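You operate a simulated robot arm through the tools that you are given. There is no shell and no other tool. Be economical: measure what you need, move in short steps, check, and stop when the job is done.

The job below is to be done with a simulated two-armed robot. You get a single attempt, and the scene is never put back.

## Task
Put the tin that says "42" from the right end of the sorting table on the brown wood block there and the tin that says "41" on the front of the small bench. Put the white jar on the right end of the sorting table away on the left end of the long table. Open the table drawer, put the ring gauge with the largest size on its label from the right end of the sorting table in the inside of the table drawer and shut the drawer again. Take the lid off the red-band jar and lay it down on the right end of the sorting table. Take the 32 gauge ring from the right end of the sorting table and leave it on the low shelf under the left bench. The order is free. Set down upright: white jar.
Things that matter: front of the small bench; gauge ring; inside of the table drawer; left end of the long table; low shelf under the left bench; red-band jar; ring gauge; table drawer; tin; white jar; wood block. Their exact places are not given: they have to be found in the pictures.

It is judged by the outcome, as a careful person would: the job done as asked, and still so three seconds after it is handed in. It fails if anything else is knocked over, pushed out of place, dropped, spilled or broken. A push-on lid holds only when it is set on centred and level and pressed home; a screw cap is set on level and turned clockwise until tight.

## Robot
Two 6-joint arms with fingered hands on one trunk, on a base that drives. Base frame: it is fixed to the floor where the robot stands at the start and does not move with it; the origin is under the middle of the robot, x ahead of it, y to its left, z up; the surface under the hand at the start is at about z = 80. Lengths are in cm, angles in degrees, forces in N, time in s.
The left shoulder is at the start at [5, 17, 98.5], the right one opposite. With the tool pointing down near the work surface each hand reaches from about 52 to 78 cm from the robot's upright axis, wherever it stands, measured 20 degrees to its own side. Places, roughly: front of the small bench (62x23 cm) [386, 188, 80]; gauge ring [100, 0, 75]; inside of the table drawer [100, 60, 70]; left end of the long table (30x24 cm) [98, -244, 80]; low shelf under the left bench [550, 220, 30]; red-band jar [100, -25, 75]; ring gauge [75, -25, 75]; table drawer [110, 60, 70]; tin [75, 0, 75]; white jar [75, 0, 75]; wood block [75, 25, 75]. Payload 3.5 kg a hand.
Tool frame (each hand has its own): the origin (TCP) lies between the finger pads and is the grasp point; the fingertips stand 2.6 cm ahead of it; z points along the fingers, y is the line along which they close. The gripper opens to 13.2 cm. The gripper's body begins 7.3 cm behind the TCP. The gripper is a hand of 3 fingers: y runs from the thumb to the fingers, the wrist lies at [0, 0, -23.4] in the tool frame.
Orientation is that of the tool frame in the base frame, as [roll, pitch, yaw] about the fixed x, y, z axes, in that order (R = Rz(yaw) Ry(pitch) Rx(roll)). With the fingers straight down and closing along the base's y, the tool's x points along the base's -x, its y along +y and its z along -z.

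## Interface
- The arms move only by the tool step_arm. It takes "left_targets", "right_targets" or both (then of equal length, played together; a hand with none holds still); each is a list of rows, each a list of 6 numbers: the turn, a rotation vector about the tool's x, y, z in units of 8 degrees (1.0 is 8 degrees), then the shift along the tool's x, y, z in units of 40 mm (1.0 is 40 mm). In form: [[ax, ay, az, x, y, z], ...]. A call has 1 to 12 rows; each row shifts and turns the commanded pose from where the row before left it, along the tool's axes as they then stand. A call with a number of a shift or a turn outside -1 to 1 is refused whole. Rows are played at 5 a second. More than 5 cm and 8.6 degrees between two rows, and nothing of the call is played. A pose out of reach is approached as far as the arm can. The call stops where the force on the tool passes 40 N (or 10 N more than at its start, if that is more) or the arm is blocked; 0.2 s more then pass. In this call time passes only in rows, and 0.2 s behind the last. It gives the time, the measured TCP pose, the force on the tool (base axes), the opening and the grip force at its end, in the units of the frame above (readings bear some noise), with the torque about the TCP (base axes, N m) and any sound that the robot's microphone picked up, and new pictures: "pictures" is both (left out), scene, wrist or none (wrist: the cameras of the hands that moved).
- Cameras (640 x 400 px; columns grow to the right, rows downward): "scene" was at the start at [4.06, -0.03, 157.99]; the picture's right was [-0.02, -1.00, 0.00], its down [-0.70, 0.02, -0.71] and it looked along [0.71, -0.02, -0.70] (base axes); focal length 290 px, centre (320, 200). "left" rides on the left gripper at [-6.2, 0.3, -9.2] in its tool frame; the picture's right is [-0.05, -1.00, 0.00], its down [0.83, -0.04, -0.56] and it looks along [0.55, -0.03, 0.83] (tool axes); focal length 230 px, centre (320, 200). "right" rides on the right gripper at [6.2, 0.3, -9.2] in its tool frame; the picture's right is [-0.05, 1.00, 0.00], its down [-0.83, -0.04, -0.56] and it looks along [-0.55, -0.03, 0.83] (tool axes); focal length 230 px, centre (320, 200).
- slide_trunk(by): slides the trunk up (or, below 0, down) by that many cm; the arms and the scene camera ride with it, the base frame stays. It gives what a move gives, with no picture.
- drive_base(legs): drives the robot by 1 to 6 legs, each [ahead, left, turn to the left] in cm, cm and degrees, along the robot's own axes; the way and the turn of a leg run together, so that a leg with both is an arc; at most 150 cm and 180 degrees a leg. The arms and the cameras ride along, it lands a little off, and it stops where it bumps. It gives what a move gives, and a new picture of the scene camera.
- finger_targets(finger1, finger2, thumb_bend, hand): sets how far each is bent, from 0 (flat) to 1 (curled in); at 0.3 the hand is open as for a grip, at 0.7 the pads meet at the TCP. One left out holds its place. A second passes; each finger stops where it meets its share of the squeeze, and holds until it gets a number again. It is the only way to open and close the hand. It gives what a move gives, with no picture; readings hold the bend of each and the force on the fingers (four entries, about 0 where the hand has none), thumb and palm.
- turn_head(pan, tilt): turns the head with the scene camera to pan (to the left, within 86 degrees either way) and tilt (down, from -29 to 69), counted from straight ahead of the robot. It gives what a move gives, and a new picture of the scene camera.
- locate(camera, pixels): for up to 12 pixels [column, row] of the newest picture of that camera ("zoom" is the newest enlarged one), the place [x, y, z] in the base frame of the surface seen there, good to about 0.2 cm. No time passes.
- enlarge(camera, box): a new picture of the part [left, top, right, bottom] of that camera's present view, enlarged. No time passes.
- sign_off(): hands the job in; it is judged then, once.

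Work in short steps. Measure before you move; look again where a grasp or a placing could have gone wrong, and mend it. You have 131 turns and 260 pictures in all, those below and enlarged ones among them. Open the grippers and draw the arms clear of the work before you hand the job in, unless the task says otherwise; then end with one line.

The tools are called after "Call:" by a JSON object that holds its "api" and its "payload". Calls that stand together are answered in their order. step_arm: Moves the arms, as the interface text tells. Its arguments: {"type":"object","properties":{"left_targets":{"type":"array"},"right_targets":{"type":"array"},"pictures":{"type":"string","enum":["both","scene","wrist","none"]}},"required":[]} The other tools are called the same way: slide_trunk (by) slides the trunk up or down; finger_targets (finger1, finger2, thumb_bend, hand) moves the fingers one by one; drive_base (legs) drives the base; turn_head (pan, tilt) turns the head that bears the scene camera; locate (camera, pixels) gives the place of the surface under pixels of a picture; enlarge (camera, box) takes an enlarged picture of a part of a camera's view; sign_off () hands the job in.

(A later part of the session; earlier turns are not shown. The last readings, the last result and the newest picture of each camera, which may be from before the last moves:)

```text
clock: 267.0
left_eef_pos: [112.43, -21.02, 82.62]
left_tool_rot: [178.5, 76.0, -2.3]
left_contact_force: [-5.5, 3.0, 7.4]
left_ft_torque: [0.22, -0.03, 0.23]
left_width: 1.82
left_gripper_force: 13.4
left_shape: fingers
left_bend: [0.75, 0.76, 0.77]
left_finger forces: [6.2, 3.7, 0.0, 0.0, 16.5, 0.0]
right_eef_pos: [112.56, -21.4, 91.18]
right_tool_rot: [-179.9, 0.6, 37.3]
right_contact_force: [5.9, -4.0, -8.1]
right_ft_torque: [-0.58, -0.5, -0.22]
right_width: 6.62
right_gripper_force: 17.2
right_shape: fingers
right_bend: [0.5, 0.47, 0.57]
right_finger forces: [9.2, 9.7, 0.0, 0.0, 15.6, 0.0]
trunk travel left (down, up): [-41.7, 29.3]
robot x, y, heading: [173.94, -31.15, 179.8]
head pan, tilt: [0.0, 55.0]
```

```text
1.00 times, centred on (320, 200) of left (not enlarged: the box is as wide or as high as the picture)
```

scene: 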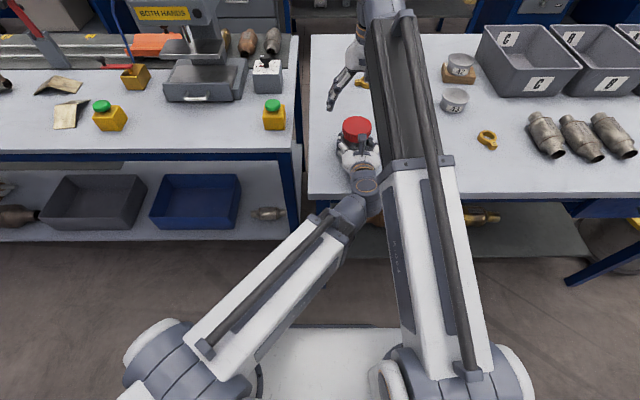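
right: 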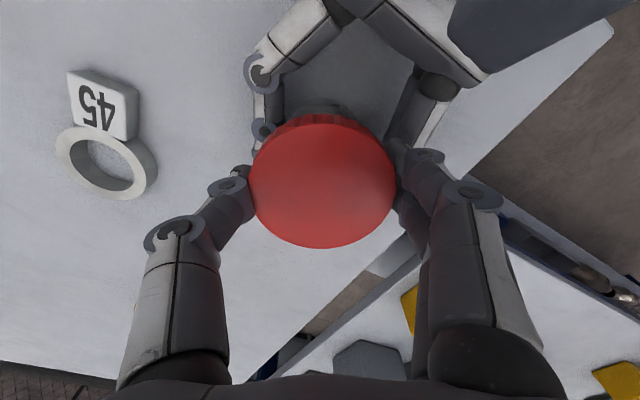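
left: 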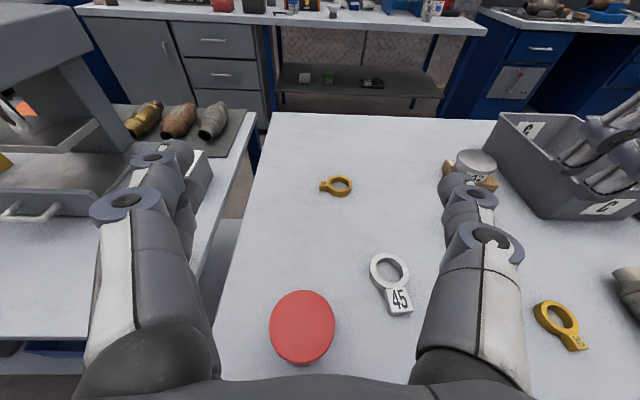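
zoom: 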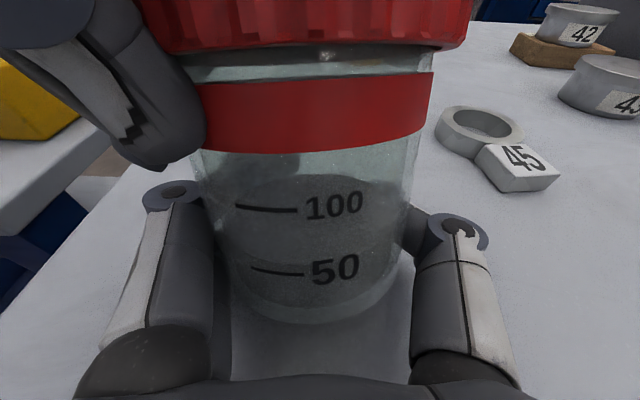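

The tighter curl squeezed the jar toward the palm. I open the left hand so the jar hangs from the cap in the right hand, and look.

Call:
{"api": "finger_targets", "payload": {"hand": "left", "finger1": 0.35, "finger2": 0.35, "thumb_bend": 0.35}}

Call:
{"api": "enlarge", "payload": {"camera": "left", "box": [0, 0, 640, 400]}}

Call:
{"api": "locate", "payload": {"camera": "zoom", "pixels": [[320, 110], [320, 30], [320, 60], [320, 300], [320, 200], [250, 200], [390, 200]]}}

```text
clock: 268.0
left_eef_pos: [112.46, -21.05, 82.59]
left_tool_rot: [178.3, 76.0, -2.4]
left_contact_force: [1.0, 0.4, -0.2]
left_ft_torque: [-0.01, -0.03, 0.01]
left_width: 11.77
left_gripper_force: 0.1
left_shape: fingers
left_bend: [0.35, 0.35, 0.35]
left_finger forces: [0.0, 0.0, 0.0, 0.0, 0.0, 0.0]
right_eef_pos: [112.6, -21.35, 91.28]
right_tool_rot: [-179.8, 0.6, 37.4]
right_contact_force: [0.3, 0.7, -0.8]
right_ft_torque: [-0.01, 0.03, 0.01]
right_width: 6.59
right_gripper_force: 17.1
right_shape: fingers
right_bend: [0.5, 0.47, 0.57]
right_finger forces: [9.0, 8.1, 0.0, 0.0, 16.8, 0.0]
trunk travel left (down, up): [-41.7, 29.3]
robot x, y, heading: [174.07, -31.4, 179.4]
head pan, tilt: [0.0, 55.0]
```

```text
1.00 times, centred on (320, 200) of left (not enlarged: the box is as wide or as high as the picture)
```

zoom: 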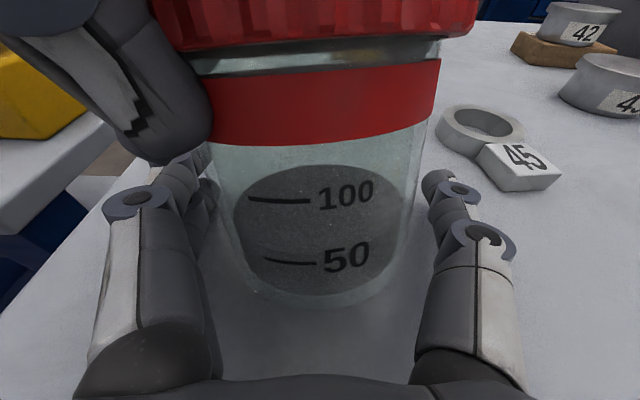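

```text
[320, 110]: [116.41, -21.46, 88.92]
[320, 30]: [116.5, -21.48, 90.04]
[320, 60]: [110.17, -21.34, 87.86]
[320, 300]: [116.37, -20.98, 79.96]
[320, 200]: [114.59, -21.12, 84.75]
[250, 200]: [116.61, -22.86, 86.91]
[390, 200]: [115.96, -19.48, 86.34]
```

The jar hangs upright from the cap. It behaves like a screw cap, so I set the jar back on the table, then regrip and unscrew in cycles.

Call:
{"api": "step_arm", "payload": {"right_targets": [[0, 0, 0, 0, 0, 0.3], [0, 0, 0, 0, 0, 0.15], [0, 0, 0, 0, 0, 0.1], [0, 0, 0, 0, 0, 0.06]], "pictures": "none"}}

Call:
{"api": "enlarge", "payload": {"camera": "left", "box": [0, 0, 640, 400]}}

```text
clock: 269.0
left_eef_pos: [112.46, -21.06, 82.58]
left_tool_rot: [178.4, 76.2, -2.3]
left_contact_force: [0.9, -0.2, 0.6]
left_ft_torque: [-0.03, 0.01, 0.0]
left_width: 11.77
left_gripper_force: 0.1
left_shape: fingers
left_bend: [0.35, 0.35, 0.35]
left_finger forces: [0.0, 0.1, 0.1, 0.0, 0.0, 0.1]
right_eef_pos: [112.8, -21.42, 88.86]
right_tool_rot: [-179.8, 0.8, 37.3]
right_contact_force: [2.5, 2.5, 21.2]
right_ft_torque: [0.04, -0.09, 0.04]
right_width: 6.28
right_gripper_force: 15.6
right_shape: fingers
right_bend: [0.51, 0.49, 0.59]
right_finger forces: [8.7, 6.4, 0.1, 0.1, 16.3, 0.0]
trunk travel left (down, up): [-41.7, 29.3]
robot x, y, heading: [174.1, -31.32, 179.7]
head pan, tilt: [0.0, 55.0]
```

```text
1.00 times, centred on (320, 200) of left (not enlarged: the box is as wide or as high as the picture)
```

zoom: 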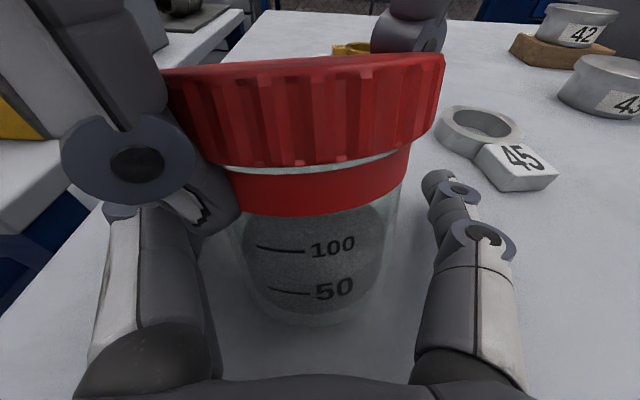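

I measure the cap top and rim now to see whether it moved relative to the body (originally top 88.2, ribs' lower edge ≈86).

Call:
{"api": "locate", "payload": {"camera": "zoom", "pixels": [[300, 66], [300, 100], [300, 150], [320, 190], [320, 205], [240, 190], [400, 170], [320, 160]]}}

Call:
{"api": "enlarge", "payload": {"camera": "scene", "box": [300, 90, 420, 200]}}

```text
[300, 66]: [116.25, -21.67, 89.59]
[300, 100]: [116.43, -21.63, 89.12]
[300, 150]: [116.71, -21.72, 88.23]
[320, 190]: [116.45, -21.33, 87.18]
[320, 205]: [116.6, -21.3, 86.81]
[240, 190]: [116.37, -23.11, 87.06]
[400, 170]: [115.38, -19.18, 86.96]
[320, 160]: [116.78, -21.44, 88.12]
```

```text
3.64 times, centred on (360, 145) of scene
```

zoom: 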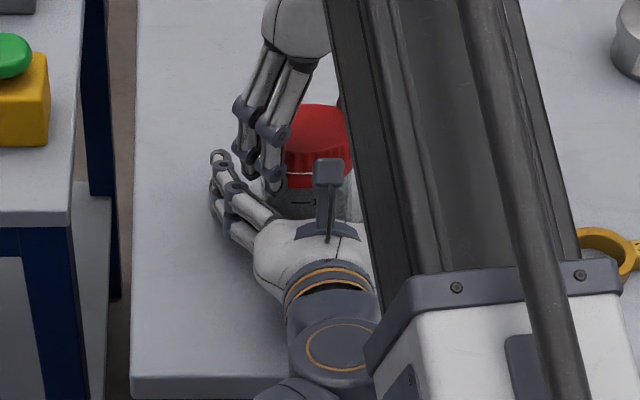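

The jar seems slightly tilted under the 21 N push. I relieve the pressure and open the right hand a little around the cap so the jar settles.

Call:
{"api": "step_arm", "payload": {"right_targets": [[0, 0, 0, 0, 0, -0.08]], "pictures": "none"}}

Call:
{"api": "finger_targets", "payload": {"hand": "right", "finger1": 0.44, "finger2": 0.44, "thumb_bend": 0.46}}

Call:
{"api": "enlarge", "payload": {"camera": "left", "box": [0, 0, 640, 400]}}

Call:
{"api": "enlarge", "payload": {"camera": "right", "box": [0, 0, 640, 400]}}

```text
clock: 269.4
left_eef_pos: [112.47, -20.99, 82.56]
left_tool_rot: [178.4, 76.1, -2.4]
left_contact_force: [1.0, -0.1, -0.6]
left_ft_torque: [0.0, 0.0, 0.01]
left_width: 11.78
left_gripper_force: 0.0
left_shape: fingers
left_bend: [0.35, 0.35, 0.35]
left_finger forces: [0.1, 0.0, 0.1, 0.0, 0.0, 0.0]
right_eef_pos: [112.59, -21.41, 88.96]
right_tool_rot: [-180.0, 0.7, 37.3]
right_contact_force: [1.5, 0.7, 8.1]
right_ft_torque: [-0.05, -0.08, 0.08]
right_width: 6.28
right_gripper_force: 15.9
right_shape: fingers
right_bend: [0.51, 0.49, 0.59]
right_finger forces: [8.5, 7.3, 0.0, 0.0, 15.5, 0.0]
trunk travel left (down, up): [-41.7, 29.3]
robot x, y, heading: [173.68, -31.1, 179.7]
head pan, tilt: [0.0, 55.0]
```

```text
clock: 270.4
left_eef_pos: [112.42, -21.07, 82.46]
left_tool_rot: [178.3, 76.1, -2.3]
left_contact_force: [0.6, 0.0, -0.2]
left_ft_torque: [-0.02, 0.01, -0.02]
left_width: 11.77
left_gripper_force: 0.2
left_shape: fingers
left_bend: [0.35, 0.35, 0.35]
left_finger forces: [0.0, 0.1, 0.1, 0.0, 0.0, 0.0]
right_eef_pos: [112.54, -21.41, 88.9]
right_tool_rot: [-179.8, 0.7, 37.4]
right_contact_force: [0.3, -1.0, -0.4]
right_ft_torque: [-0.02, -0.01, 0.01]
right_width: 8.4
right_gripper_force: 0.0
right_shape: fingers
right_bend: [0.44, 0.44, 0.46]
right_finger forces: [0.1, 0.0, 0.0, 0.0, 0.0, 0.0]
trunk travel left (down, up): [-41.7, 29.3]
robot x, y, heading: [173.97, -31.61, 180.0]
head pan, tilt: [0.0, 55.0]
```

```text
1.00 times, centred on (320, 200) of left (not enlarged: the box is as wide or as high as the picture)
```

zoom: 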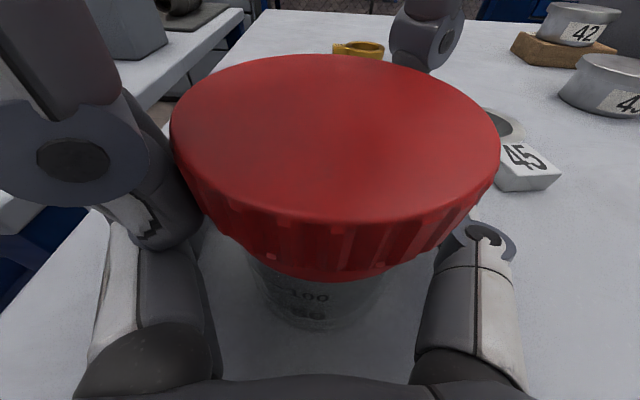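

```text
1.00 times, centred on (320, 200) of right (not enlarged: the box is as wide or as high as the picture)
```

zoom: 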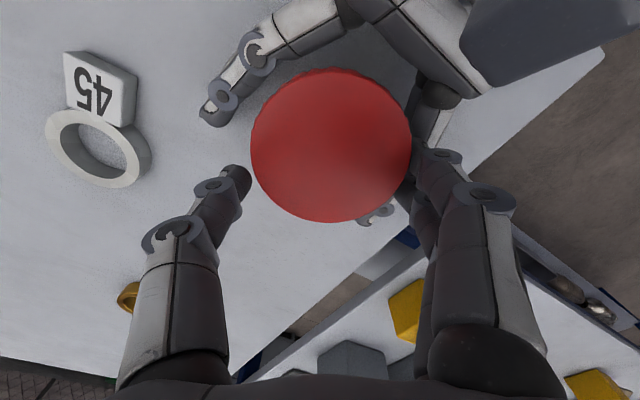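

The jar has settled. I measure the cap's top plane to check it is level and find its centre.

Call:
{"api": "locate", "payload": {"camera": "left", "pixels": [[320, 65], [320, 140], [320, 210], [185, 130], [485, 135], [340, 130]]}}

Call:
{"api": "locate", "payload": {"camera": "zoom", "pixels": [[258, 145], [405, 145], [330, 75], [330, 215], [330, 145]]}}

```text
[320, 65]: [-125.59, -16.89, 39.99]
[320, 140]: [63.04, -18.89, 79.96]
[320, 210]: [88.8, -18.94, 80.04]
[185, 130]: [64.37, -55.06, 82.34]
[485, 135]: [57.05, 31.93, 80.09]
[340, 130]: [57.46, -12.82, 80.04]
```

```text
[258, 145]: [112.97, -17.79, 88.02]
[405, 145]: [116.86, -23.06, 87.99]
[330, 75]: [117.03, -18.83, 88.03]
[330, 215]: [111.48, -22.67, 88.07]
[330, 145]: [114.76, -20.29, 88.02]
```

The jar stands level, centre now (114.6,−20.6). I centre the open right hand on the cap and rotate it clockwise 80° for a fresh grip.

Call:
{"api": "step_arm", "payload": {"right_targets": [[0, 0, 0, 0.53, 0.15, 0], [0, 0, 1, 0, 0, 0], [0, 0, 1, 0, 0, 0], [0, 0, 1, 0, 0, 0], [0, 0, 1, 0, 0, 0], [0, 0, 1, 0, 0, 0], [0, 0, 1, 0, 0, 0], [0, 0, 1, 0, 0, 0], [0, 0, 1, 0, 0, 0], [0, 0, 1, 0, 0, 0], [0, 0, 1, 0, 0, 0]], "pictures": "wrist"}}

Call:
{"api": "finger_targets", "payload": {"hand": "right", "finger1": 0.7, "finger2": 0.7, "thumb_bend": 0.7}}

```text
clock: 272.8
left_eef_pos: [112.36, -20.96, 82.5]
left_tool_rot: [178.5, 76.0, -2.4]
left_contact_force: [0.7, 0.5, -0.1]
left_ft_torque: [0.03, 0.0, -0.02]
left_width: 11.83
left_gripper_force: 0.1
left_shape: fingers
left_bend: [0.35, 0.35, 0.35]
left_finger forces: [0.1, 0.0, 0.1, 0.0, 0.0, 0.0]
right_eef_pos: [114.74, -20.51, 89.04]
right_tool_rot: [179.5, 0.3, -42.8]
right_contact_force: [0.0, -0.4, -0.9]
right_ft_torque: [0.0, 0.01, 0.0]
right_width: 8.38
right_gripper_force: 0.0
right_shape: fingers
right_bend: [0.44, 0.44, 0.46]
right_finger forces: [0.0, 0.0, 0.1, 0.0, 0.1, 0.0]
trunk travel left (down, up): [-41.7, 29.3]
robot x, y, heading: [174.23, -31.42, 179.8]
head pan, tilt: [0.0, 55.0]
```

right: 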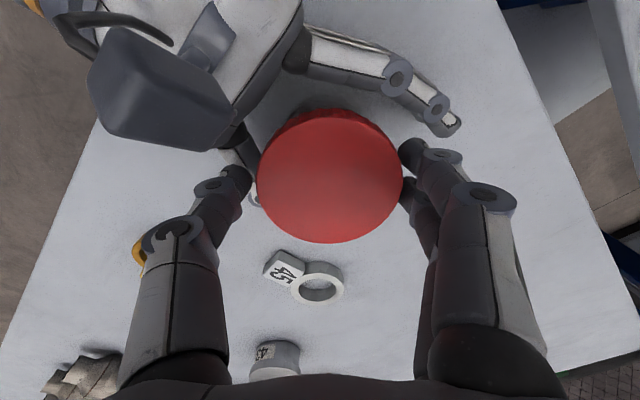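

```text
clock: 273.8
left_eef_pos: [112.39, -20.92, 82.5]
left_tool_rot: [178.4, 76.0, -2.3]
left_contact_force: [-1.0, 0.4, 0.5]
left_ft_torque: [-0.04, 0.01, 0.03]
left_width: 11.82
left_gripper_force: 0.1
left_shape: fingers
left_bend: [0.35, 0.35, 0.35]
left_finger forces: [0.0, 0.2, 0.0, 0.0, 0.0, 0.0]
right_eef_pos: [114.55, -20.51, 88.92]
right_tool_rot: [179.4, 0.2, -42.7]
right_contact_force: [0.5, 0.1, -0.3]
right_ft_torque: [-0.03, -0.02, -0.01]
right_width: 6.85
right_gripper_force: 18.5
right_shape: fingers
right_bend: [0.47, 0.47, 0.59]
right_finger forces: [8.9, 9.4, 0.0, 0.1, 19.2, 0.1]
trunk travel left (down, up): [-41.7, 29.3]
robot x, y, heading: [174.11, -31.45, 179.6]
head pan, tilt: [0.0, 55.0]
```

Gripped. I carry the jar 2.1 cm back between the left fingers, close the left hand on the body, and unscrew 88°.

Call:
{"api": "step_arm", "payload": {"right_targets": [[0, 0, 0, 0, 0, -0.08], [0, 0, 0, -0.315, 0.43, 0], [0, 0, 0, 0, 0, 0.08]], "pictures": "none"}}

Call:
{"api": "finger_targets", "payload": {"hand": "left", "finger1": 0.66, "finger2": 0.66, "thumb_bend": 0.66}}

Call:
{"api": "step_arm", "payload": {"right_targets": [[0, 0, -1, 0, 0, 0], [0, 0, -1, 0, 0, 0], [0, 0, -1, 0, 0, 0], [0, 0, -1, 0, 0, 0], [0, 0, -1, 0, 0, 0], [0, 0, -1, 0, 0, 0], [0, 0, -1, 0, 0, 0], [0, 0, -1, 0, 0, 0], [0, 0, -1, 0, 0, 0], [0, 0, -1, 0, 0, 0], [0, 0, -1, 0, 0, 0]], "pictures": "none"}}

Call:
{"api": "enlarge", "payload": {"camera": "left", "box": [0, 0, 640, 400]}}

```text
clock: 274.6
left_eef_pos: [112.37, -20.9, 82.55]
left_tool_rot: [178.4, 76.0, -2.3]
left_contact_force: [0.0, 0.1, 0.4]
left_ft_torque: [0.0, -0.04, -0.02]
left_width: 11.82
left_gripper_force: 0.0
left_shape: fingers
left_bend: [0.35, 0.35, 0.35]
left_finger forces: [0.1, 0.1, 0.1, 0.0, 0.0, 0.0]
right_eef_pos: [112.55, -20.99, 89.08]
right_tool_rot: [179.4, 0.4, -42.5]
right_contact_force: [0.3, 1.2, 0.5]
right_ft_torque: [0.01, -0.03, 0.02]
right_width: 6.84
right_gripper_force: 18.4
right_shape: fingers
right_bend: [0.47, 0.47, 0.6]
right_finger forces: [8.7, 9.4, 0.0, 0.1, 19.2, 0.0]
trunk travel left (down, up): [-41.7, 29.3]
robot x, y, heading: [174.06, -31.79, 179.9]
head pan, tilt: [0.0, 55.0]
```

```text
clock: 275.6
left_eef_pos: [112.38, -21.05, 82.55]
left_tool_rot: [178.4, 76.0, -2.3]
left_contact_force: [-3.9, -0.3, -0.8]
left_ft_torque: [-0.05, 0.0, 0.01]
left_width: 5.28
left_gripper_force: 17.3
left_shape: fingers
left_bend: [0.56, 0.54, 0.59]
left_finger forces: [9.6, 8.4, 0.0, 0.0, 17.6, 0.0]
right_eef_pos: [112.56, -21.04, 89.08]
right_tool_rot: [179.3, 0.4, -42.7]
right_contact_force: [2.9, 0.0, 1.7]
right_ft_torque: [-0.01, -0.13, 0.02]
right_width: 6.84
right_gripper_force: 18.5
right_shape: fingers
right_bend: [0.47, 0.47, 0.59]
right_finger forces: [8.6, 8.6, 0.0, 0.0, 19.9, 0.0]
trunk travel left (down, up): [-41.7, 29.3]
robot x, y, heading: [173.81, -31.27, 179.7]
head pan, tilt: [0.0, 55.0]
```

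```text
clock: 278.0
left_eef_pos: [112.47, -21.07, 82.45]
left_tool_rot: [178.4, 76.1, -2.3]
left_contact_force: [5.8, -1.5, 7.4]
left_ft_torque: [-0.12, 0.07, -0.01]
left_width: 5.05
left_gripper_force: 14.9
left_shape: fingers
left_bend: [0.58, 0.54, 0.61]
left_finger forces: [7.8, 7.9, 0.0, 0.0, 15.5, 0.0]
right_eef_pos: [112.58, -21.06, 89.1]
right_tool_rot: [-179.6, 0.7, 45.4]
right_contact_force: [-10.7, 1.2, 9.3]
right_ft_torque: [-0.02, 0.28, -0.06]
right_width: 6.86
right_gripper_force: 16.5
right_shape: fingers
right_bend: [0.48, 0.48, 0.59]
right_finger forces: [5.5, 7.3, 0.1, 0.1, 21.1, 0.0]
trunk travel left (down, up): [-41.7, 29.3]
robot x, y, heading: [174.38, -31.08, 179.8]
head pan, tilt: [0.0, 55.0]
```

```text
1.00 times, centred on (320, 200) of left (not enlarged: the box is as wide or as high as the picture)
```

zoom: 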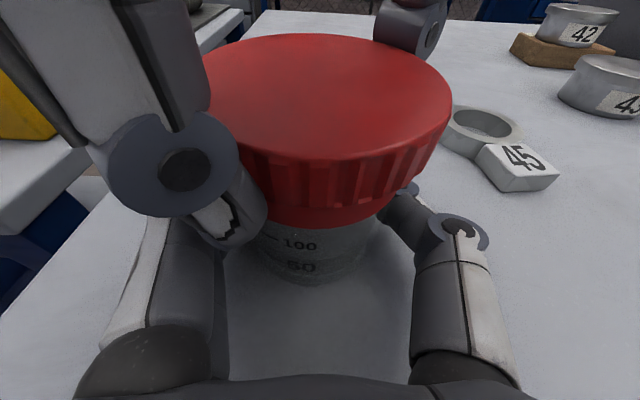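

The cap rotates against the held body and pushes upward (9 N), as a screw would. Another cycle: open, turn back, regrip slightly higher, unscrew.

Call:
{"api": "finger_targets", "payload": {"hand": "right", "finger1": 0.42, "finger2": 0.42, "thumb_bend": 0.46}}

Call:
{"api": "step_arm", "payload": {"right_targets": [[0, 0, 1, 0, 0, -0.03], [0, 0, 1, 0, 0, 0], [0, 0, 1, 0, 0, 0], [0, 0, 1, 0, 0, 0], [0, 0, 1, 0, 0, 0], [0, 0, 1, 0, 0, 0], [0, 0, 1, 0, 0, 0], [0, 0, 1, 0, 0, 0], [0, 0, 1, 0, 0, 0], [0, 0, 1, 0, 0, 0], [0, 0, 1, 0, 0, 0]], "pictures": "none"}}

Call:
{"api": "finger_targets", "payload": {"hand": "right", "finger1": 0.7, "finger2": 0.7, "thumb_bend": 0.7}}

Call:
{"api": "step_arm", "payload": {"right_targets": [[0, 0, -1, 0, 0, -0.004], [0, 0, -1, 0, 0, -0.004], [0, 0, -1, 0, 0, -0.004], [0, 0, -1, 0, 0, -0.004], [0, 0, -1, 0, 0, -0.004], [0, 0, -1, 0, 0, -0.004], [0, 0, -1, 0, 0, -0.004], [0, 0, -1, 0, 0, -0.004], [0, 0, -1, 0, 0, -0.004], [0, 0, -1, 0, 0, -0.004], [0, 0, -0.8, 0, 0, -0.004]], "pictures": "none"}}

Call:
{"api": "enlarge", "payload": {"camera": "left", "box": [0, 0, 640, 400]}}

```text
clock: 279.0
left_eef_pos: [112.33, -20.99, 82.45]
left_tool_rot: [178.4, 76.0, -2.3]
left_contact_force: [0.3, -0.1, 0.1]
left_ft_torque: [0.02, -0.01, -0.04]
left_width: 5.05
left_gripper_force: 17.4
left_shape: fingers
left_bend: [0.58, 0.54, 0.61]
left_finger forces: [8.8, 7.8, 0.1, 0.0, 17.2, 0.0]
right_eef_pos: [112.51, -20.83, 89.01]
right_tool_rot: [-179.9, 0.5, 45.3]
right_contact_force: [0.0, 0.3, 0.1]
right_ft_torque: [-0.01, -0.02, 0.0]
right_width: 8.69
right_gripper_force: 0.2
right_shape: fingers
right_bend: [0.42, 0.42, 0.46]
right_finger forces: [0.0, 0.1, 0.0, 0.0, 0.0, 0.1]
trunk travel left (down, up): [-41.7, 29.3]
robot x, y, heading: [173.81, -31.71, 179.5]
head pan, tilt: [0.0, 55.0]
```

```text
clock: 281.4
left_eef_pos: [112.41, -21.1, 82.36]
left_tool_rot: [178.4, 76.0, -2.3]
left_contact_force: [-0.6, -0.1, 0.3]
left_ft_torque: [-0.01, -0.03, -0.05]
left_width: 5.07
left_gripper_force: 16.6
left_shape: fingers
left_bend: [0.58, 0.54, 0.61]
left_finger forces: [8.6, 7.8, 0.0, 0.1, 17.2, 0.0]
right_eef_pos: [112.69, -20.9, 89.02]
right_tool_rot: [179.4, 0.3, -42.8]
right_contact_force: [-1.0, 0.0, 0.1]
right_ft_torque: [-0.02, -0.01, 0.0]
right_width: 8.72
right_gripper_force: 0.1
right_shape: fingers
right_bend: [0.42, 0.42, 0.46]
right_finger forces: [0.0, 0.0, 0.0, 0.0, 0.0, 0.0]
trunk travel left (down, up): [-41.7, 29.3]
robot x, y, heading: [174.1, -31.53, 179.5]
head pan, tilt: [0.0, 55.0]
```

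```text
clock: 282.4
left_eef_pos: [112.35, -20.99, 82.4]
left_tool_rot: [178.4, 75.9, -2.3]
left_contact_force: [-1.2, -3.0, 0.2]
left_ft_torque: [0.14, -0.04, -0.02]
left_width: 5.07
left_gripper_force: 17.4
left_shape: fingers
left_bend: [0.57, 0.54, 0.61]
left_finger forces: [9.9, 8.1, 0.1, 0.0, 16.0, 0.0]
right_eef_pos: [112.53, -20.89, 89.04]
right_tool_rot: [179.5, 0.4, -42.6]
right_contact_force: [1.0, 2.9, -1.2]
right_ft_torque: [0.09, -0.06, -0.01]
right_width: 6.85
right_gripper_force: 18.2
right_shape: fingers
right_bend: [0.47, 0.48, 0.58]
right_finger forces: [8.5, 8.3, 0.1, 0.0, 19.8, 0.0]
trunk travel left (down, up): [-41.7, 29.3]
robot x, y, heading: [173.91, -31.46, 179.6]
head pan, tilt: [0.0, 55.0]
```

```text
clock: 284.8
left_eef_pos: [112.41, -21.07, 82.42]
left_tool_rot: [178.4, 76.1, -2.3]
left_contact_force: [4.7, 0.7, 6.3]
left_ft_torque: [-0.1, 0.05, 0.07]
left_width: 4.61
left_gripper_force: 14.5
left_shape: fingers
left_bend: [0.6, 0.56, 0.62]
left_finger forces: [6.6, 6.9, 0.0, 0.0, 15.5, 0.1]
right_eef_pos: [112.54, -20.89, 89.27]
right_tool_rot: [-179.7, 0.7, 43.9]
right_contact_force: [-5.2, -2.5, -3.7]
right_ft_torque: [-0.03, 0.21, -0.04]
right_width: 6.85
right_gripper_force: 19.1
right_shape: fingers
right_bend: [0.47, 0.48, 0.58]
right_finger forces: [8.3, 9.3, 0.0, 0.0, 19.4, 0.0]
trunk travel left (down, up): [-41.7, 29.3]
robot x, y, heading: [174.08, -31.17, 179.6]
head pan, tilt: [0.0, 55.0]
```

```text
1.00 times, centred on (320, 200) of left (not enlarged: the box is as wide or as high as the picture)
```

zoom: 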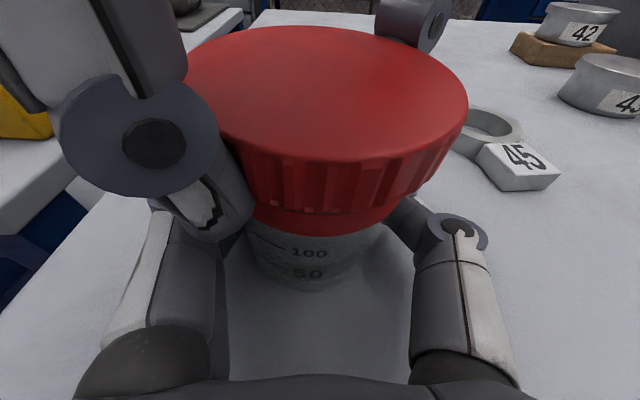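

About 215° unscrewed; the body crept a bit in the left grip. I reseat it (left open, press down 0.3, left close), do another cycle, then a small lift test.

Call:
{"api": "finger_targets", "payload": {"hand": "left", "finger1": 0.42, "finger2": 0.42, "thumb_bend": 0.42}}

Call:
{"api": "step_arm", "payload": {"right_targets": [[0, 0, 0, 0, 0, 0.05], [0, 0, 0, 0, 0, 0.03]], "pictures": "none"}}

Call:
{"api": "finger_targets", "payload": {"hand": "left", "finger1": 0.68, "finger2": 0.68, "thumb_bend": 0.68}}

Call:
{"api": "finger_targets", "payload": {"hand": "right", "finger1": 0.42, "finger2": 0.42, "thumb_bend": 0.46}}

Call:
{"api": "step_arm", "payload": {"right_targets": [[0, 0, 1, 0, 0, 0], [0, 0, 1, 0, 0, 0], [0, 0, 1, 0, 0, 0], [0, 0, 1, 0, 0, 0], [0, 0, 1, 0, 0, 0], [0, 0, 1, 0, 0, 0], [0, 0, 1, 0, 0, 0], [0, 0, 1, 0, 0, 0], [0, 0, 1, 0, 0, 0], [0, 0, 1, 0, 0, 0], [0, 0, 0.8, 0, 0, 0]], "pictures": "none"}}

Call:
{"api": "finger_targets", "payload": {"hand": "right", "finger1": 0.7, "finger2": 0.7, "thumb_bend": 0.7}}

Call:
{"api": "step_arm", "payload": {"right_targets": [[0, 0, -1, 0, 0, -0.004], [0, 0, -1, 0, 0, -0.004], [0, 0, -1, 0, 0, -0.004], [0, 0, -1, 0, 0, -0.004], [0, 0, -1, 0, 0, -0.004], [0, 0, -1, 0, 0, -0.004], [0, 0, -1, 0, 0, -0.004], [0, 0, -1, 0, 0, -0.004], [0, 0, -1, 0, 0, -0.004], [0, 0, -1, 0, 0, -0.004], [0, 0, -0.8, 0, 0, -0.004]], "pictures": "none"}}

Call:
{"api": "step_arm", "payload": {"right_targets": [[0, 0, 0, 0, 0, -0.05], [0, 0, 0, 0, 0, -0.05], [0, 0, 0, 0, 0, -0.05]], "pictures": "none"}}

Call:
{"api": "enlarge", "payload": {"camera": "left", "box": [0, 0, 640, 400]}}

```text
clock: 285.8
left_eef_pos: [112.25, -20.98, 82.59]
left_tool_rot: [178.4, 76.0, -2.3]
left_contact_force: [0.4, -0.5, 0.1]
left_ft_torque: [0.03, -0.04, 0.02]
left_width: 9.43
left_gripper_force: 0.0
left_shape: fingers
left_bend: [0.42, 0.42, 0.42]
left_finger forces: [0.0, 0.0, 0.1, 0.0, 0.0, 0.1]
right_eef_pos: [112.58, -20.86, 89.35]
right_tool_rot: [-179.9, 0.5, 43.7]
right_contact_force: [0.1, -1.4, -1.2]
right_ft_torque: [0.0, 0.01, -0.01]
right_width: 6.85
right_gripper_force: 17.9
right_shape: fingers
right_bend: [0.47, 0.47, 0.58]
right_finger forces: [9.2, 8.7, 0.0, 0.0, 17.9, 0.0]
trunk travel left (down, up): [-41.7, 29.3]
robot x, y, heading: [173.78, -31.51, 179.5]
head pan, tilt: [0.0, 55.0]
```

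```text
clock: 286.4
left_eef_pos: [112.37, -21.05, 82.45]
left_tool_rot: [178.4, 76.0, -2.3]
left_contact_force: [0.3, -0.9, 0.0]
left_ft_torque: [0.02, -0.01, 0.0]
left_width: 9.41
left_gripper_force: 0.1
left_shape: fingers
left_bend: [0.42, 0.42, 0.42]
left_finger forces: [0.0, 0.1, 0.1, 0.1, 0.0, 0.0]
right_eef_pos: [112.55, -20.92, 89.08]
right_tool_rot: [-179.7, 0.7, 43.7]
right_contact_force: [-1.7, 0.1, 3.5]
right_ft_torque: [-0.01, 0.0, -0.02]
right_width: 6.85
right_gripper_force: 17.8
right_shape: fingers
right_bend: [0.47, 0.47, 0.58]
right_finger forces: [8.6, 8.5, 0.0, 0.1, 18.4, 0.1]
trunk travel left (down, up): [-41.7, 29.3]
robot x, y, heading: [173.93, -31.58, 179.6]
head pan, tilt: [0.0, 55.0]
```

```text
clock: 287.4
left_eef_pos: [112.51, -21.03, 82.46]
left_tool_rot: [178.3, 76.0, -2.4]
left_contact_force: [-1.6, 1.3, -2.2]
left_ft_torque: [0.0, -0.02, 0.0]
left_width: 4.39
left_gripper_force: 20.0
left_shape: fingers
left_bend: [0.61, 0.59, 0.62]
left_finger forces: [10.2, 8.9, 0.0, 0.0, 20.9, 0.0]
right_eef_pos: [112.62, -20.98, 89.0]
right_tool_rot: [-179.9, 0.6, 43.7]
right_contact_force: [1.4, -0.7, 3.5]
right_ft_torque: [-0.11, -0.13, -0.01]
right_width: 6.83
right_gripper_force: 17.2
right_shape: fingers
right_bend: [0.47, 0.47, 0.59]
right_finger forces: [8.9, 8.9, 0.1, 0.0, 16.5, 0.0]
trunk travel left (down, up): [-41.7, 29.3]
robot x, y, heading: [173.96, -31.23, 179.7]
head pan, tilt: [0.0, 55.0]
```

```text
clock: 288.4
left_eef_pos: [112.37, -21.06, 82.35]
left_tool_rot: [178.4, 76.0, -2.4]
left_contact_force: [0.4, 0.3, 0.0]
left_ft_torque: [0.02, -0.02, -0.02]
left_width: 4.33
left_gripper_force: 19.8
left_shape: fingers
left_bend: [0.61, 0.59, 0.62]
left_finger forces: [11.0, 8.9, 0.0, 0.1, 20.6, 0.1]
right_eef_pos: [112.54, -20.99, 89.03]
right_tool_rot: [-179.8, 0.6, 43.7]
right_contact_force: [0.2, 0.0, -0.1]
right_ft_torque: [0.02, -0.02, 0.02]
right_width: 8.67
right_gripper_force: 0.0
right_shape: fingers
right_bend: [0.43, 0.42, 0.46]
right_finger forces: [0.0, 0.0, 0.1, 0.0, 0.1, 0.0]
trunk travel left (down, up): [-41.7, 29.3]
robot x, y, heading: [174.31, -31.42, 179.7]
head pan, tilt: [0.0, 55.0]
```

```text
clock: 290.8
left_eef_pos: [112.43, -21.03, 82.57]
left_tool_rot: [178.5, 76.0, -2.3]
left_contact_force: [-0.2, -0.2, 0.1]
left_ft_torque: [-0.06, 0.0, 0.02]
left_width: 4.35
left_gripper_force: 19.9
left_shape: fingers
left_bend: [0.61, 0.59, 0.62]
left_finger forces: [10.9, 8.7, 0.0, 0.0, 20.7, 0.1]
right_eef_pos: [112.55, -20.96, 88.94]
right_tool_rot: [179.3, 0.3, -42.7]
right_contact_force: [-0.4, 0.0, -0.5]
right_ft_torque: [-0.03, -0.02, -0.02]
right_width: 8.73
right_gripper_force: 0.1
right_shape: fingers
right_bend: [0.42, 0.42, 0.46]
right_finger forces: [0.1, 0.0, 0.0, 0.0, 0.1, 0.0]
trunk travel left (down, up): [-41.7, 29.3]
robot x, y, heading: [173.96, -31.34, 179.8]
head pan, tilt: [0.0, 55.0]
```

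```text
clock: 291.8
left_eef_pos: [112.41, -21.07, 82.56]
left_tool_rot: [178.4, 76.0, -2.3]
left_contact_force: [-4.5, -6.9, -0.6]
left_ft_torque: [0.2, -0.1, -0.03]
left_width: 4.37
left_gripper_force: 19.4
left_shape: fingers
left_bend: [0.61, 0.59, 0.63]
left_finger forces: [13.1, 9.5, 0.0, 0.0, 16.9, 0.0]
right_eef_pos: [112.52, -20.86, 89.01]
right_tool_rot: [179.3, 0.3, -42.8]
right_contact_force: [3.6, 5.9, -0.8]
right_ft_torque: [0.2, -0.19, 0.02]
right_width: 7.07
right_gripper_force: 17.8
right_shape: fingers
right_bend: [0.48, 0.51, 0.56]
right_finger forces: [7.2, 7.5, 0.1, 0.1, 20.2, 0.0]
trunk travel left (down, up): [-41.7, 29.3]
robot x, y, heading: [173.9, -31.36, 179.9]
head pan, tilt: [0.0, 55.0]
```

```text
clock: 294.2
left_eef_pos: [112.28, -20.99, 82.48]
left_tool_rot: [178.5, 76.0, -2.3]
left_contact_force: [2.6, 7.2, 1.5]
left_ft_torque: [-0.32, 0.08, 0.08]
left_width: 4.31
left_gripper_force: 19.3
left_shape: fingers
left_bend: [0.63, 0.61, 0.62]
left_finger forces: [7.5, 7.9, 0.1, 0.1, 23.1, 0.0]
right_eef_pos: [112.55, -21.07, 89.25]
right_tool_rot: [-179.6, 0.6, 44.0]
right_contact_force: [-2.9, -7.2, -0.1]
right_ft_torque: [-0.16, 0.01, -0.09]
right_width: 7.01
right_gripper_force: 17.2
right_shape: fingers
right_bend: [0.47, 0.49, 0.58]
right_finger forces: [8.9, 10.2, 0.0, 0.1, 16.1, 0.0]
trunk travel left (down, up): [-41.7, 29.3]
robot x, y, heading: [173.69, -31.29, 180.0]
head pan, tilt: [0.0, 55.0]
```

```text
clock: 295.0
left_eef_pos: [112.38, -20.97, 82.52]
left_tool_rot: [178.3, 76.0, -2.4]
left_contact_force: [2.0, 5.7, 1.8]
left_ft_torque: [-0.38, 0.06, 0.01]
left_width: 4.27
left_gripper_force: 19.6
left_shape: fingers
left_bend: [0.63, 0.61, 0.62]
left_finger forces: [8.3, 8.3, 0.0, 0.0, 22.6, 0.0]
right_eef_pos: [112.54, -21.02, 89.83]
right_tool_rot: [-179.8, 0.7, 43.7]
right_contact_force: [-1.7, -6.0, -3.6]
right_ft_torque: [-0.04, 0.0, -0.02]
right_width: 7.04
right_gripper_force: 17.1
right_shape: fingers
right_bend: [0.47, 0.49, 0.58]
right_finger forces: [9.2, 10.7, 0.0, 0.0, 15.7, 0.0]
trunk travel left (down, up): [-41.7, 29.3]
robot x, y, heading: [174.19, -31.52, 179.6]
head pan, tilt: [0.0, 55.0]
```

```text
1.00 times, centred on (320, 200) of left (not enlarged: the box is as wide or as high as the picture)
```

zoom: 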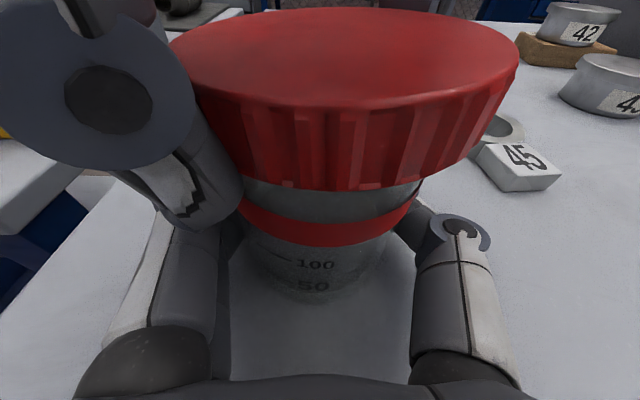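

The cap now rises clear with only 3.6 N — it is unscrewed. I lift it 5 cm.

Call:
{"api": "step_arm", "payload": {"right_targets": [[0, 0, 0, 0, 0, -0.15], [0, 0, 0, 0, 0, -0.3], [0, 0, 0, 0, 0, -0.4], [0, 0, 0, 0, 0, -0.5]], "pictures": "wrist"}}

Call:
{"api": "enlarge", "payload": {"camera": "left", "box": [0, 0, 640, 400]}}

```text
clock: 296.0
left_eef_pos: [112.37, -21.05, 82.41]
left_tool_rot: [178.3, 76.0, -2.3]
left_contact_force: [-0.4, -0.2, -0.2]
left_ft_torque: [0.01, 0.02, -0.01]
left_width: 4.31
left_gripper_force: 19.0
left_shape: fingers
left_bend: [0.62, 0.6, 0.62]
left_finger forces: [10.5, 8.5, 0.0, 0.1, 19.2, 0.1]
right_eef_pos: [112.74, -20.96, 95.18]
right_tool_rot: [-179.8, 0.7, 43.7]
right_contact_force: [0.2, 0.4, -0.5]
right_ft_torque: [0.02, -0.02, 0.0]
right_width: 7.0
right_gripper_force: 16.3
right_shape: fingers
right_bend: [0.47, 0.5, 0.58]
right_finger forces: [8.6, 8.1, 0.1, 0.0, 16.0, 0.1]
trunk travel left (down, up): [-41.7, 29.3]
robot x, y, heading: [173.87, -31.5, 179.8]
head pan, tilt: [0.0, 55.0]
```

right: 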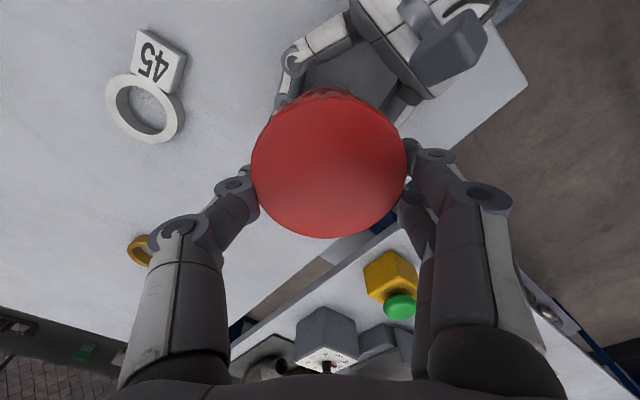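

```text
1.00 times, centred on (320, 200) of left (not enlarged: the box is as wide or as high as the picture)
```

zoom: 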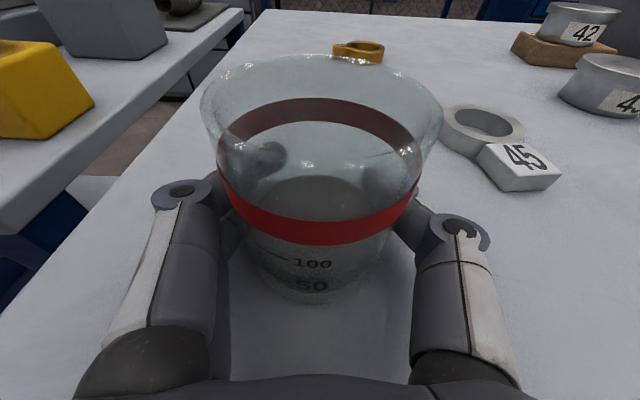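

Lid is off; the jar stands upright in the left fingers. I open the left hand, check the jar, then raise the trunk so both hands rise clear.

Call:
{"api": "finger_targets", "payload": {"hand": "left", "finger1": 0.3, "finger2": 0.3, "thumb_bend": 0.3}}

Call:
{"api": "enlarge", "payload": {"camera": "left", "box": [0, 0, 640, 400]}}

Call:
{"api": "slide_trunk", "payload": {"by": 26}}

Call:
{"api": "enlarge", "payload": {"camera": "left", "box": [0, 0, 640, 400]}}

```text
clock: 297.0
left_eef_pos: [112.41, -21.1, 82.47]
left_tool_rot: [178.4, 76.0, -2.4]
left_contact_force: [-0.4, 0.1, -0.6]
left_ft_torque: [0.0, -0.02, -0.01]
left_width: 13.39
left_gripper_force: 0.1
left_shape: fingers
left_bend: [0.3, 0.3, 0.3]
left_finger forces: [0.0, 0.0, 0.1, 0.0, 0.1, 0.0]
right_eef_pos: [112.64, -20.86, 95.28]
right_tool_rot: [-179.8, 0.6, 43.7]
right_contact_force: [-0.1, -0.1, 0.6]
right_ft_torque: [0.0, 0.02, 0.0]
right_width: 7.01
right_gripper_force: 16.7
right_shape: fingers
right_bend: [0.47, 0.5, 0.58]
right_finger forces: [8.7, 8.1, 0.0, 0.0, 15.9, 0.0]
trunk travel left (down, up): [-41.7, 29.3]
robot x, y, heading: [173.84, -31.1, 179.9]
head pan, tilt: [0.0, 55.0]
```

```text
1.00 times, centred on (320, 200) of left (not enlarged: the box is as wide or as high as the picture)
```

zoom: 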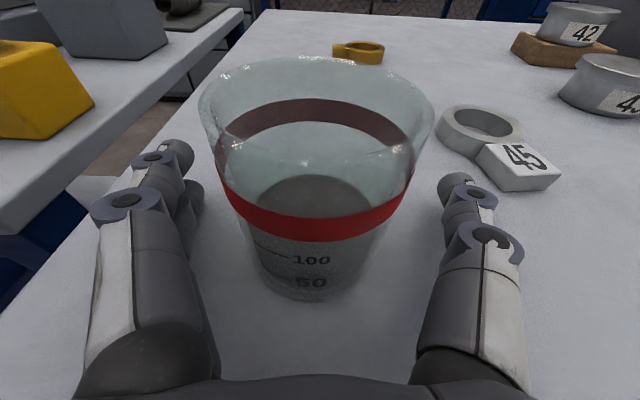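

```text
clock: 299.7
left_eef_pos: [112.34, -20.96, 108.55]
left_tool_rot: [178.5, 76.0, -2.3]
left_contact_force: [0.2, 0.8, -0.9]
left_ft_torque: [0.02, -0.03, -0.01]
left_width: 13.39
left_gripper_force: 0.0
left_shape: fingers
left_bend: [0.3, 0.3, 0.3]
left_finger forces: [0.1, 0.1, 0.0, 0.0, 0.0, 0.0]
right_eef_pos: [112.63, -20.96, 121.1]
right_tool_rot: [-179.8, 0.6, 43.8]
right_contact_force: [-0.5, 0.4, -0.7]
right_ft_torque: [0.01, 0.0, 0.01]
right_width: 7.02
right_gripper_force: 16.6
right_shape: fingers
right_bend: [0.47, 0.5, 0.58]
right_finger forces: [8.6, 8.1, 0.0, 0.0, 16.0, 0.0]
trunk travel left (down, up): [-67.7, 3.3]
robot x, y, heading: [174.07, -31.01, 179.7]
head pan, tilt: [0.0, 55.0]
```

```text
1.00 times, centred on (320, 200) of left (not enlarged: the box is as wide or as high as the picture)
```

zoom: 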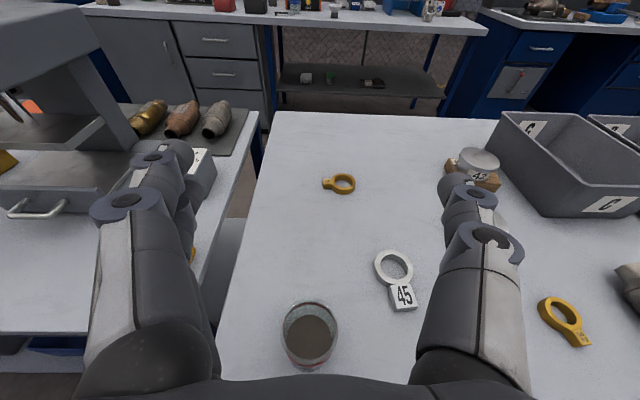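

The open jar stands well. I move the left hand aside, turn the right to yaw 0 and carry the lid over the free spot (119.5,−11).

Call:
{"api": "step_arm", "payload": {"left_targets": [[0, 0, 0, -0.1, 0.85, 0.4], [0, 0, 0, -0.1, 0.85, 0.4], [0, 0, 0, -0.1, 0.85, 0.4], [0, 0, 0, -0.1, 0.85, 0.4]], "pictures": "none"}}

Call:
{"api": "step_arm", "payload": {"right_targets": [[0, 0, 0.92, 0, 0, 0], [0, 0, 0.92, 0, 0, 0], [0, 0, 0.92, 0, 0, 0], [0, 0, 0.92, 0, 0, 0], [0, 0, 0.92, 0, 0, 0], [0, 0, 0.92, 0, 0, 0], [0, 0, 0, 0.57, -0.83, 0], [0, 0, 0, 0.57, -0.83, 0], [0, 0, 0, 0.57, -0.83, 0], [0, 0, 0, 0, 0, 1], [0, 0, 0, 0, 0, 1], [0, 0, 0, 0, 0, 1]], "pictures": "both"}}

```text
clock: 300.7
left_eef_pos: [105.51, -34.51, 108.7]
left_tool_rot: [178.4, 76.0, -2.4]
left_contact_force: [0.1, -0.3, 0.5]
left_ft_torque: [0.01, 0.01, -0.04]
left_width: 13.41
left_gripper_force: 0.0
left_shape: fingers
left_bend: [0.3, 0.3, 0.3]
left_finger forces: [0.0, 0.0, 0.1, 0.0, 0.0, 0.0]
right_eef_pos: [112.69, -20.88, 121.27]
right_tool_rot: [-179.8, 0.6, 43.7]
right_contact_force: [-1.1, -0.2, 0.4]
right_ft_torque: [0.0, 0.02, 0.01]
right_width: 7.0
right_gripper_force: 16.0
right_shape: fingers
right_bend: [0.47, 0.5, 0.58]
right_finger forces: [8.8, 8.1, 0.0, 0.0, 16.0, 0.0]
trunk travel left (down, up): [-67.7, 3.3]
robot x, y, heading: [173.77, -31.52, 179.8]
head pan, tilt: [0.0, 55.0]
```

```text
clock: 303.3
left_eef_pos: [105.71, -34.51, 108.86]
left_tool_rot: [178.3, 76.0, -2.3]
left_contact_force: [0.6, -0.8, 0.1]
left_ft_torque: [0.01, -0.01, 0.01]
left_width: 13.42
left_gripper_force: 0.0
left_shape: fingers
left_bend: [0.3, 0.3, 0.3]
left_finger forces: [0.1, 0.0, 0.1, 0.1, 0.0, 0.0]
right_eef_pos: [118.88, -10.95, 108.18]
right_tool_rot: [179.7, 0.6, -0.5]
right_contact_force: [-0.2, 0.5, 0.3]
right_ft_torque: [-0.05, 0.0, 0.0]
right_width: 6.99
right_gripper_force: 15.9
right_shape: fingers
right_bend: [0.47, 0.5, 0.58]
right_finger forces: [8.3, 8.1, 0.1, 0.0, 15.4, 0.0]
right hand out of reach, approached as far as the arm can: row 9
trunk travel left (down, up): [-67.7, 3.3]
robot x, y, heading: [174.13, -31.15, 180.0]
head pan, tilt: [0.0, 55.0]
```

scene: 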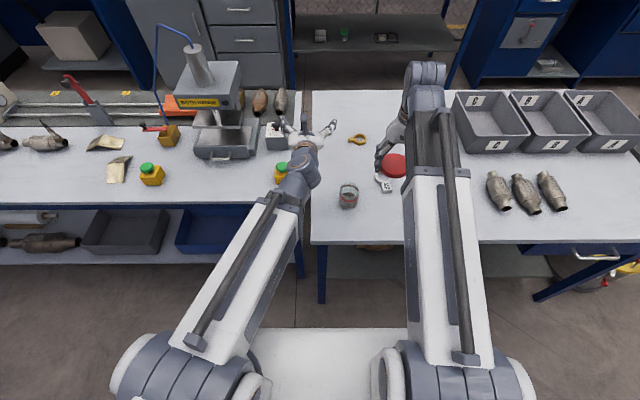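
right: 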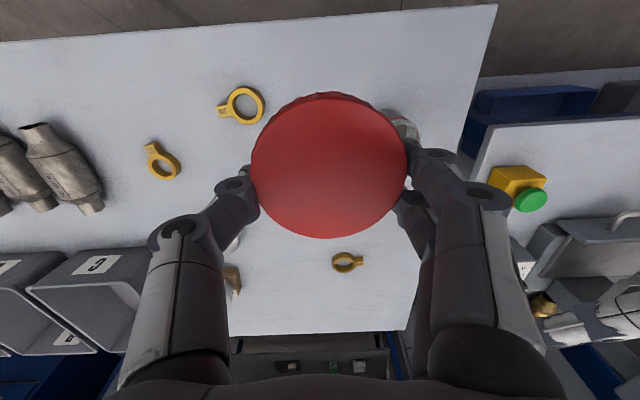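

Clear spot. I lower the lid to just above the table, then in fine steps to contact.

Call:
{"api": "step_arm", "payload": {"right_targets": [[0, 0, 0, 0, 0, 1], [0, 0, 0, 0, 0, 1], [0, 0, 0, 0, 0, 1], [0, 0, 0, 0, 0, 1], [0, 0, 0, 0, 0, 1], [0, 0, 0, 0, 0, 1], [0, 0, 0, 0, 0, 0.1]], "pictures": "none"}}

Call:
{"api": "step_arm", "payload": {"right_targets": [[0, 0, 0, 0, 0, 0.05], [0, 0, 0, 0, 0, 0.05], [0, 0, 0, 0, 0, 0.05], [0, 0, 0, 0, 0, 0.05]], "pictures": "wrist"}}

```text
clock: 304.9
left_eef_pos: [105.71, -34.48, 108.73]
left_tool_rot: [178.4, 76.0, -2.3]
left_contact_force: [0.0, 0.4, -0.2]
left_ft_torque: [0.01, 0.01, 0.0]
left_width: 13.39
left_gripper_force: 0.0
left_shape: fingers
left_bend: [0.3, 0.3, 0.3]
left_finger forces: [0.1, 0.0, 0.1, 0.0, 0.0, 0.0]
right_eef_pos: [118.63, -11.17, 83.91]
right_tool_rot: [179.7, 0.7, -0.5]
right_contact_force: [-0.1, -0.2, -0.7]
right_ft_torque: [0.02, -0.04, 0.01]
right_width: 6.97
right_gripper_force: 15.9
right_shape: fingers
right_bend: [0.47, 0.5, 0.58]
right_finger forces: [8.2, 8.0, 0.1, 0.0, 15.2, 0.0]
trunk travel left (down, up): [-67.7, 3.3]
robot x, y, heading: [174.44, -31.11, 179.7]
head pan, tilt: [0.0, 55.0]
```

```text
clock: 305.9
left_eef_pos: [105.59, -34.58, 108.76]
left_tool_rot: [178.4, 76.0, -2.2]
left_contact_force: [0.7, -0.6, -0.2]
left_ft_torque: [-0.02, 0.0, -0.01]
left_width: 13.39
left_gripper_force: 0.0
left_shape: fingers
left_bend: [0.3, 0.3, 0.3]
left_finger forces: [0.1, 0.0, 0.1, 0.1, 0.0, 0.0]
right_eef_pos: [118.78, -11.19, 83.24]
right_tool_rot: [179.7, 0.8, -0.4]
right_contact_force: [-1.8, -1.1, 13.7]
right_ft_torque: [-0.49, 0.09, -0.02]
right_width: 6.98
right_gripper_force: 23.3
right_shape: fingers
right_bend: [0.47, 0.5, 0.58]
right_finger forces: [10.6, 17.6, 0.0, 0.0, 17.4, 0.0]
trunk travel left (down, up): [-67.7, 3.3]
robot x, y, heading: [174.17, -31.27, 179.5]
head pan, tilt: [0.0, 55.0]
```

right: 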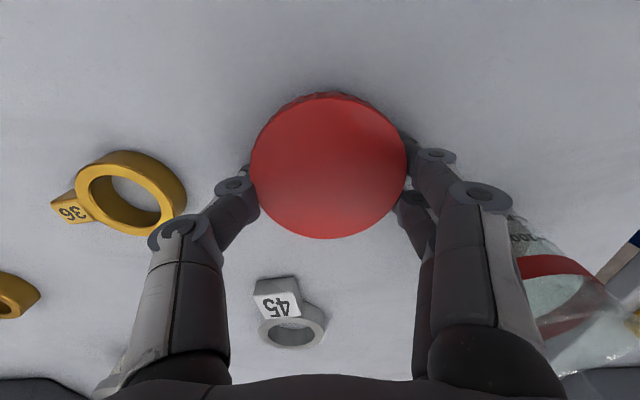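

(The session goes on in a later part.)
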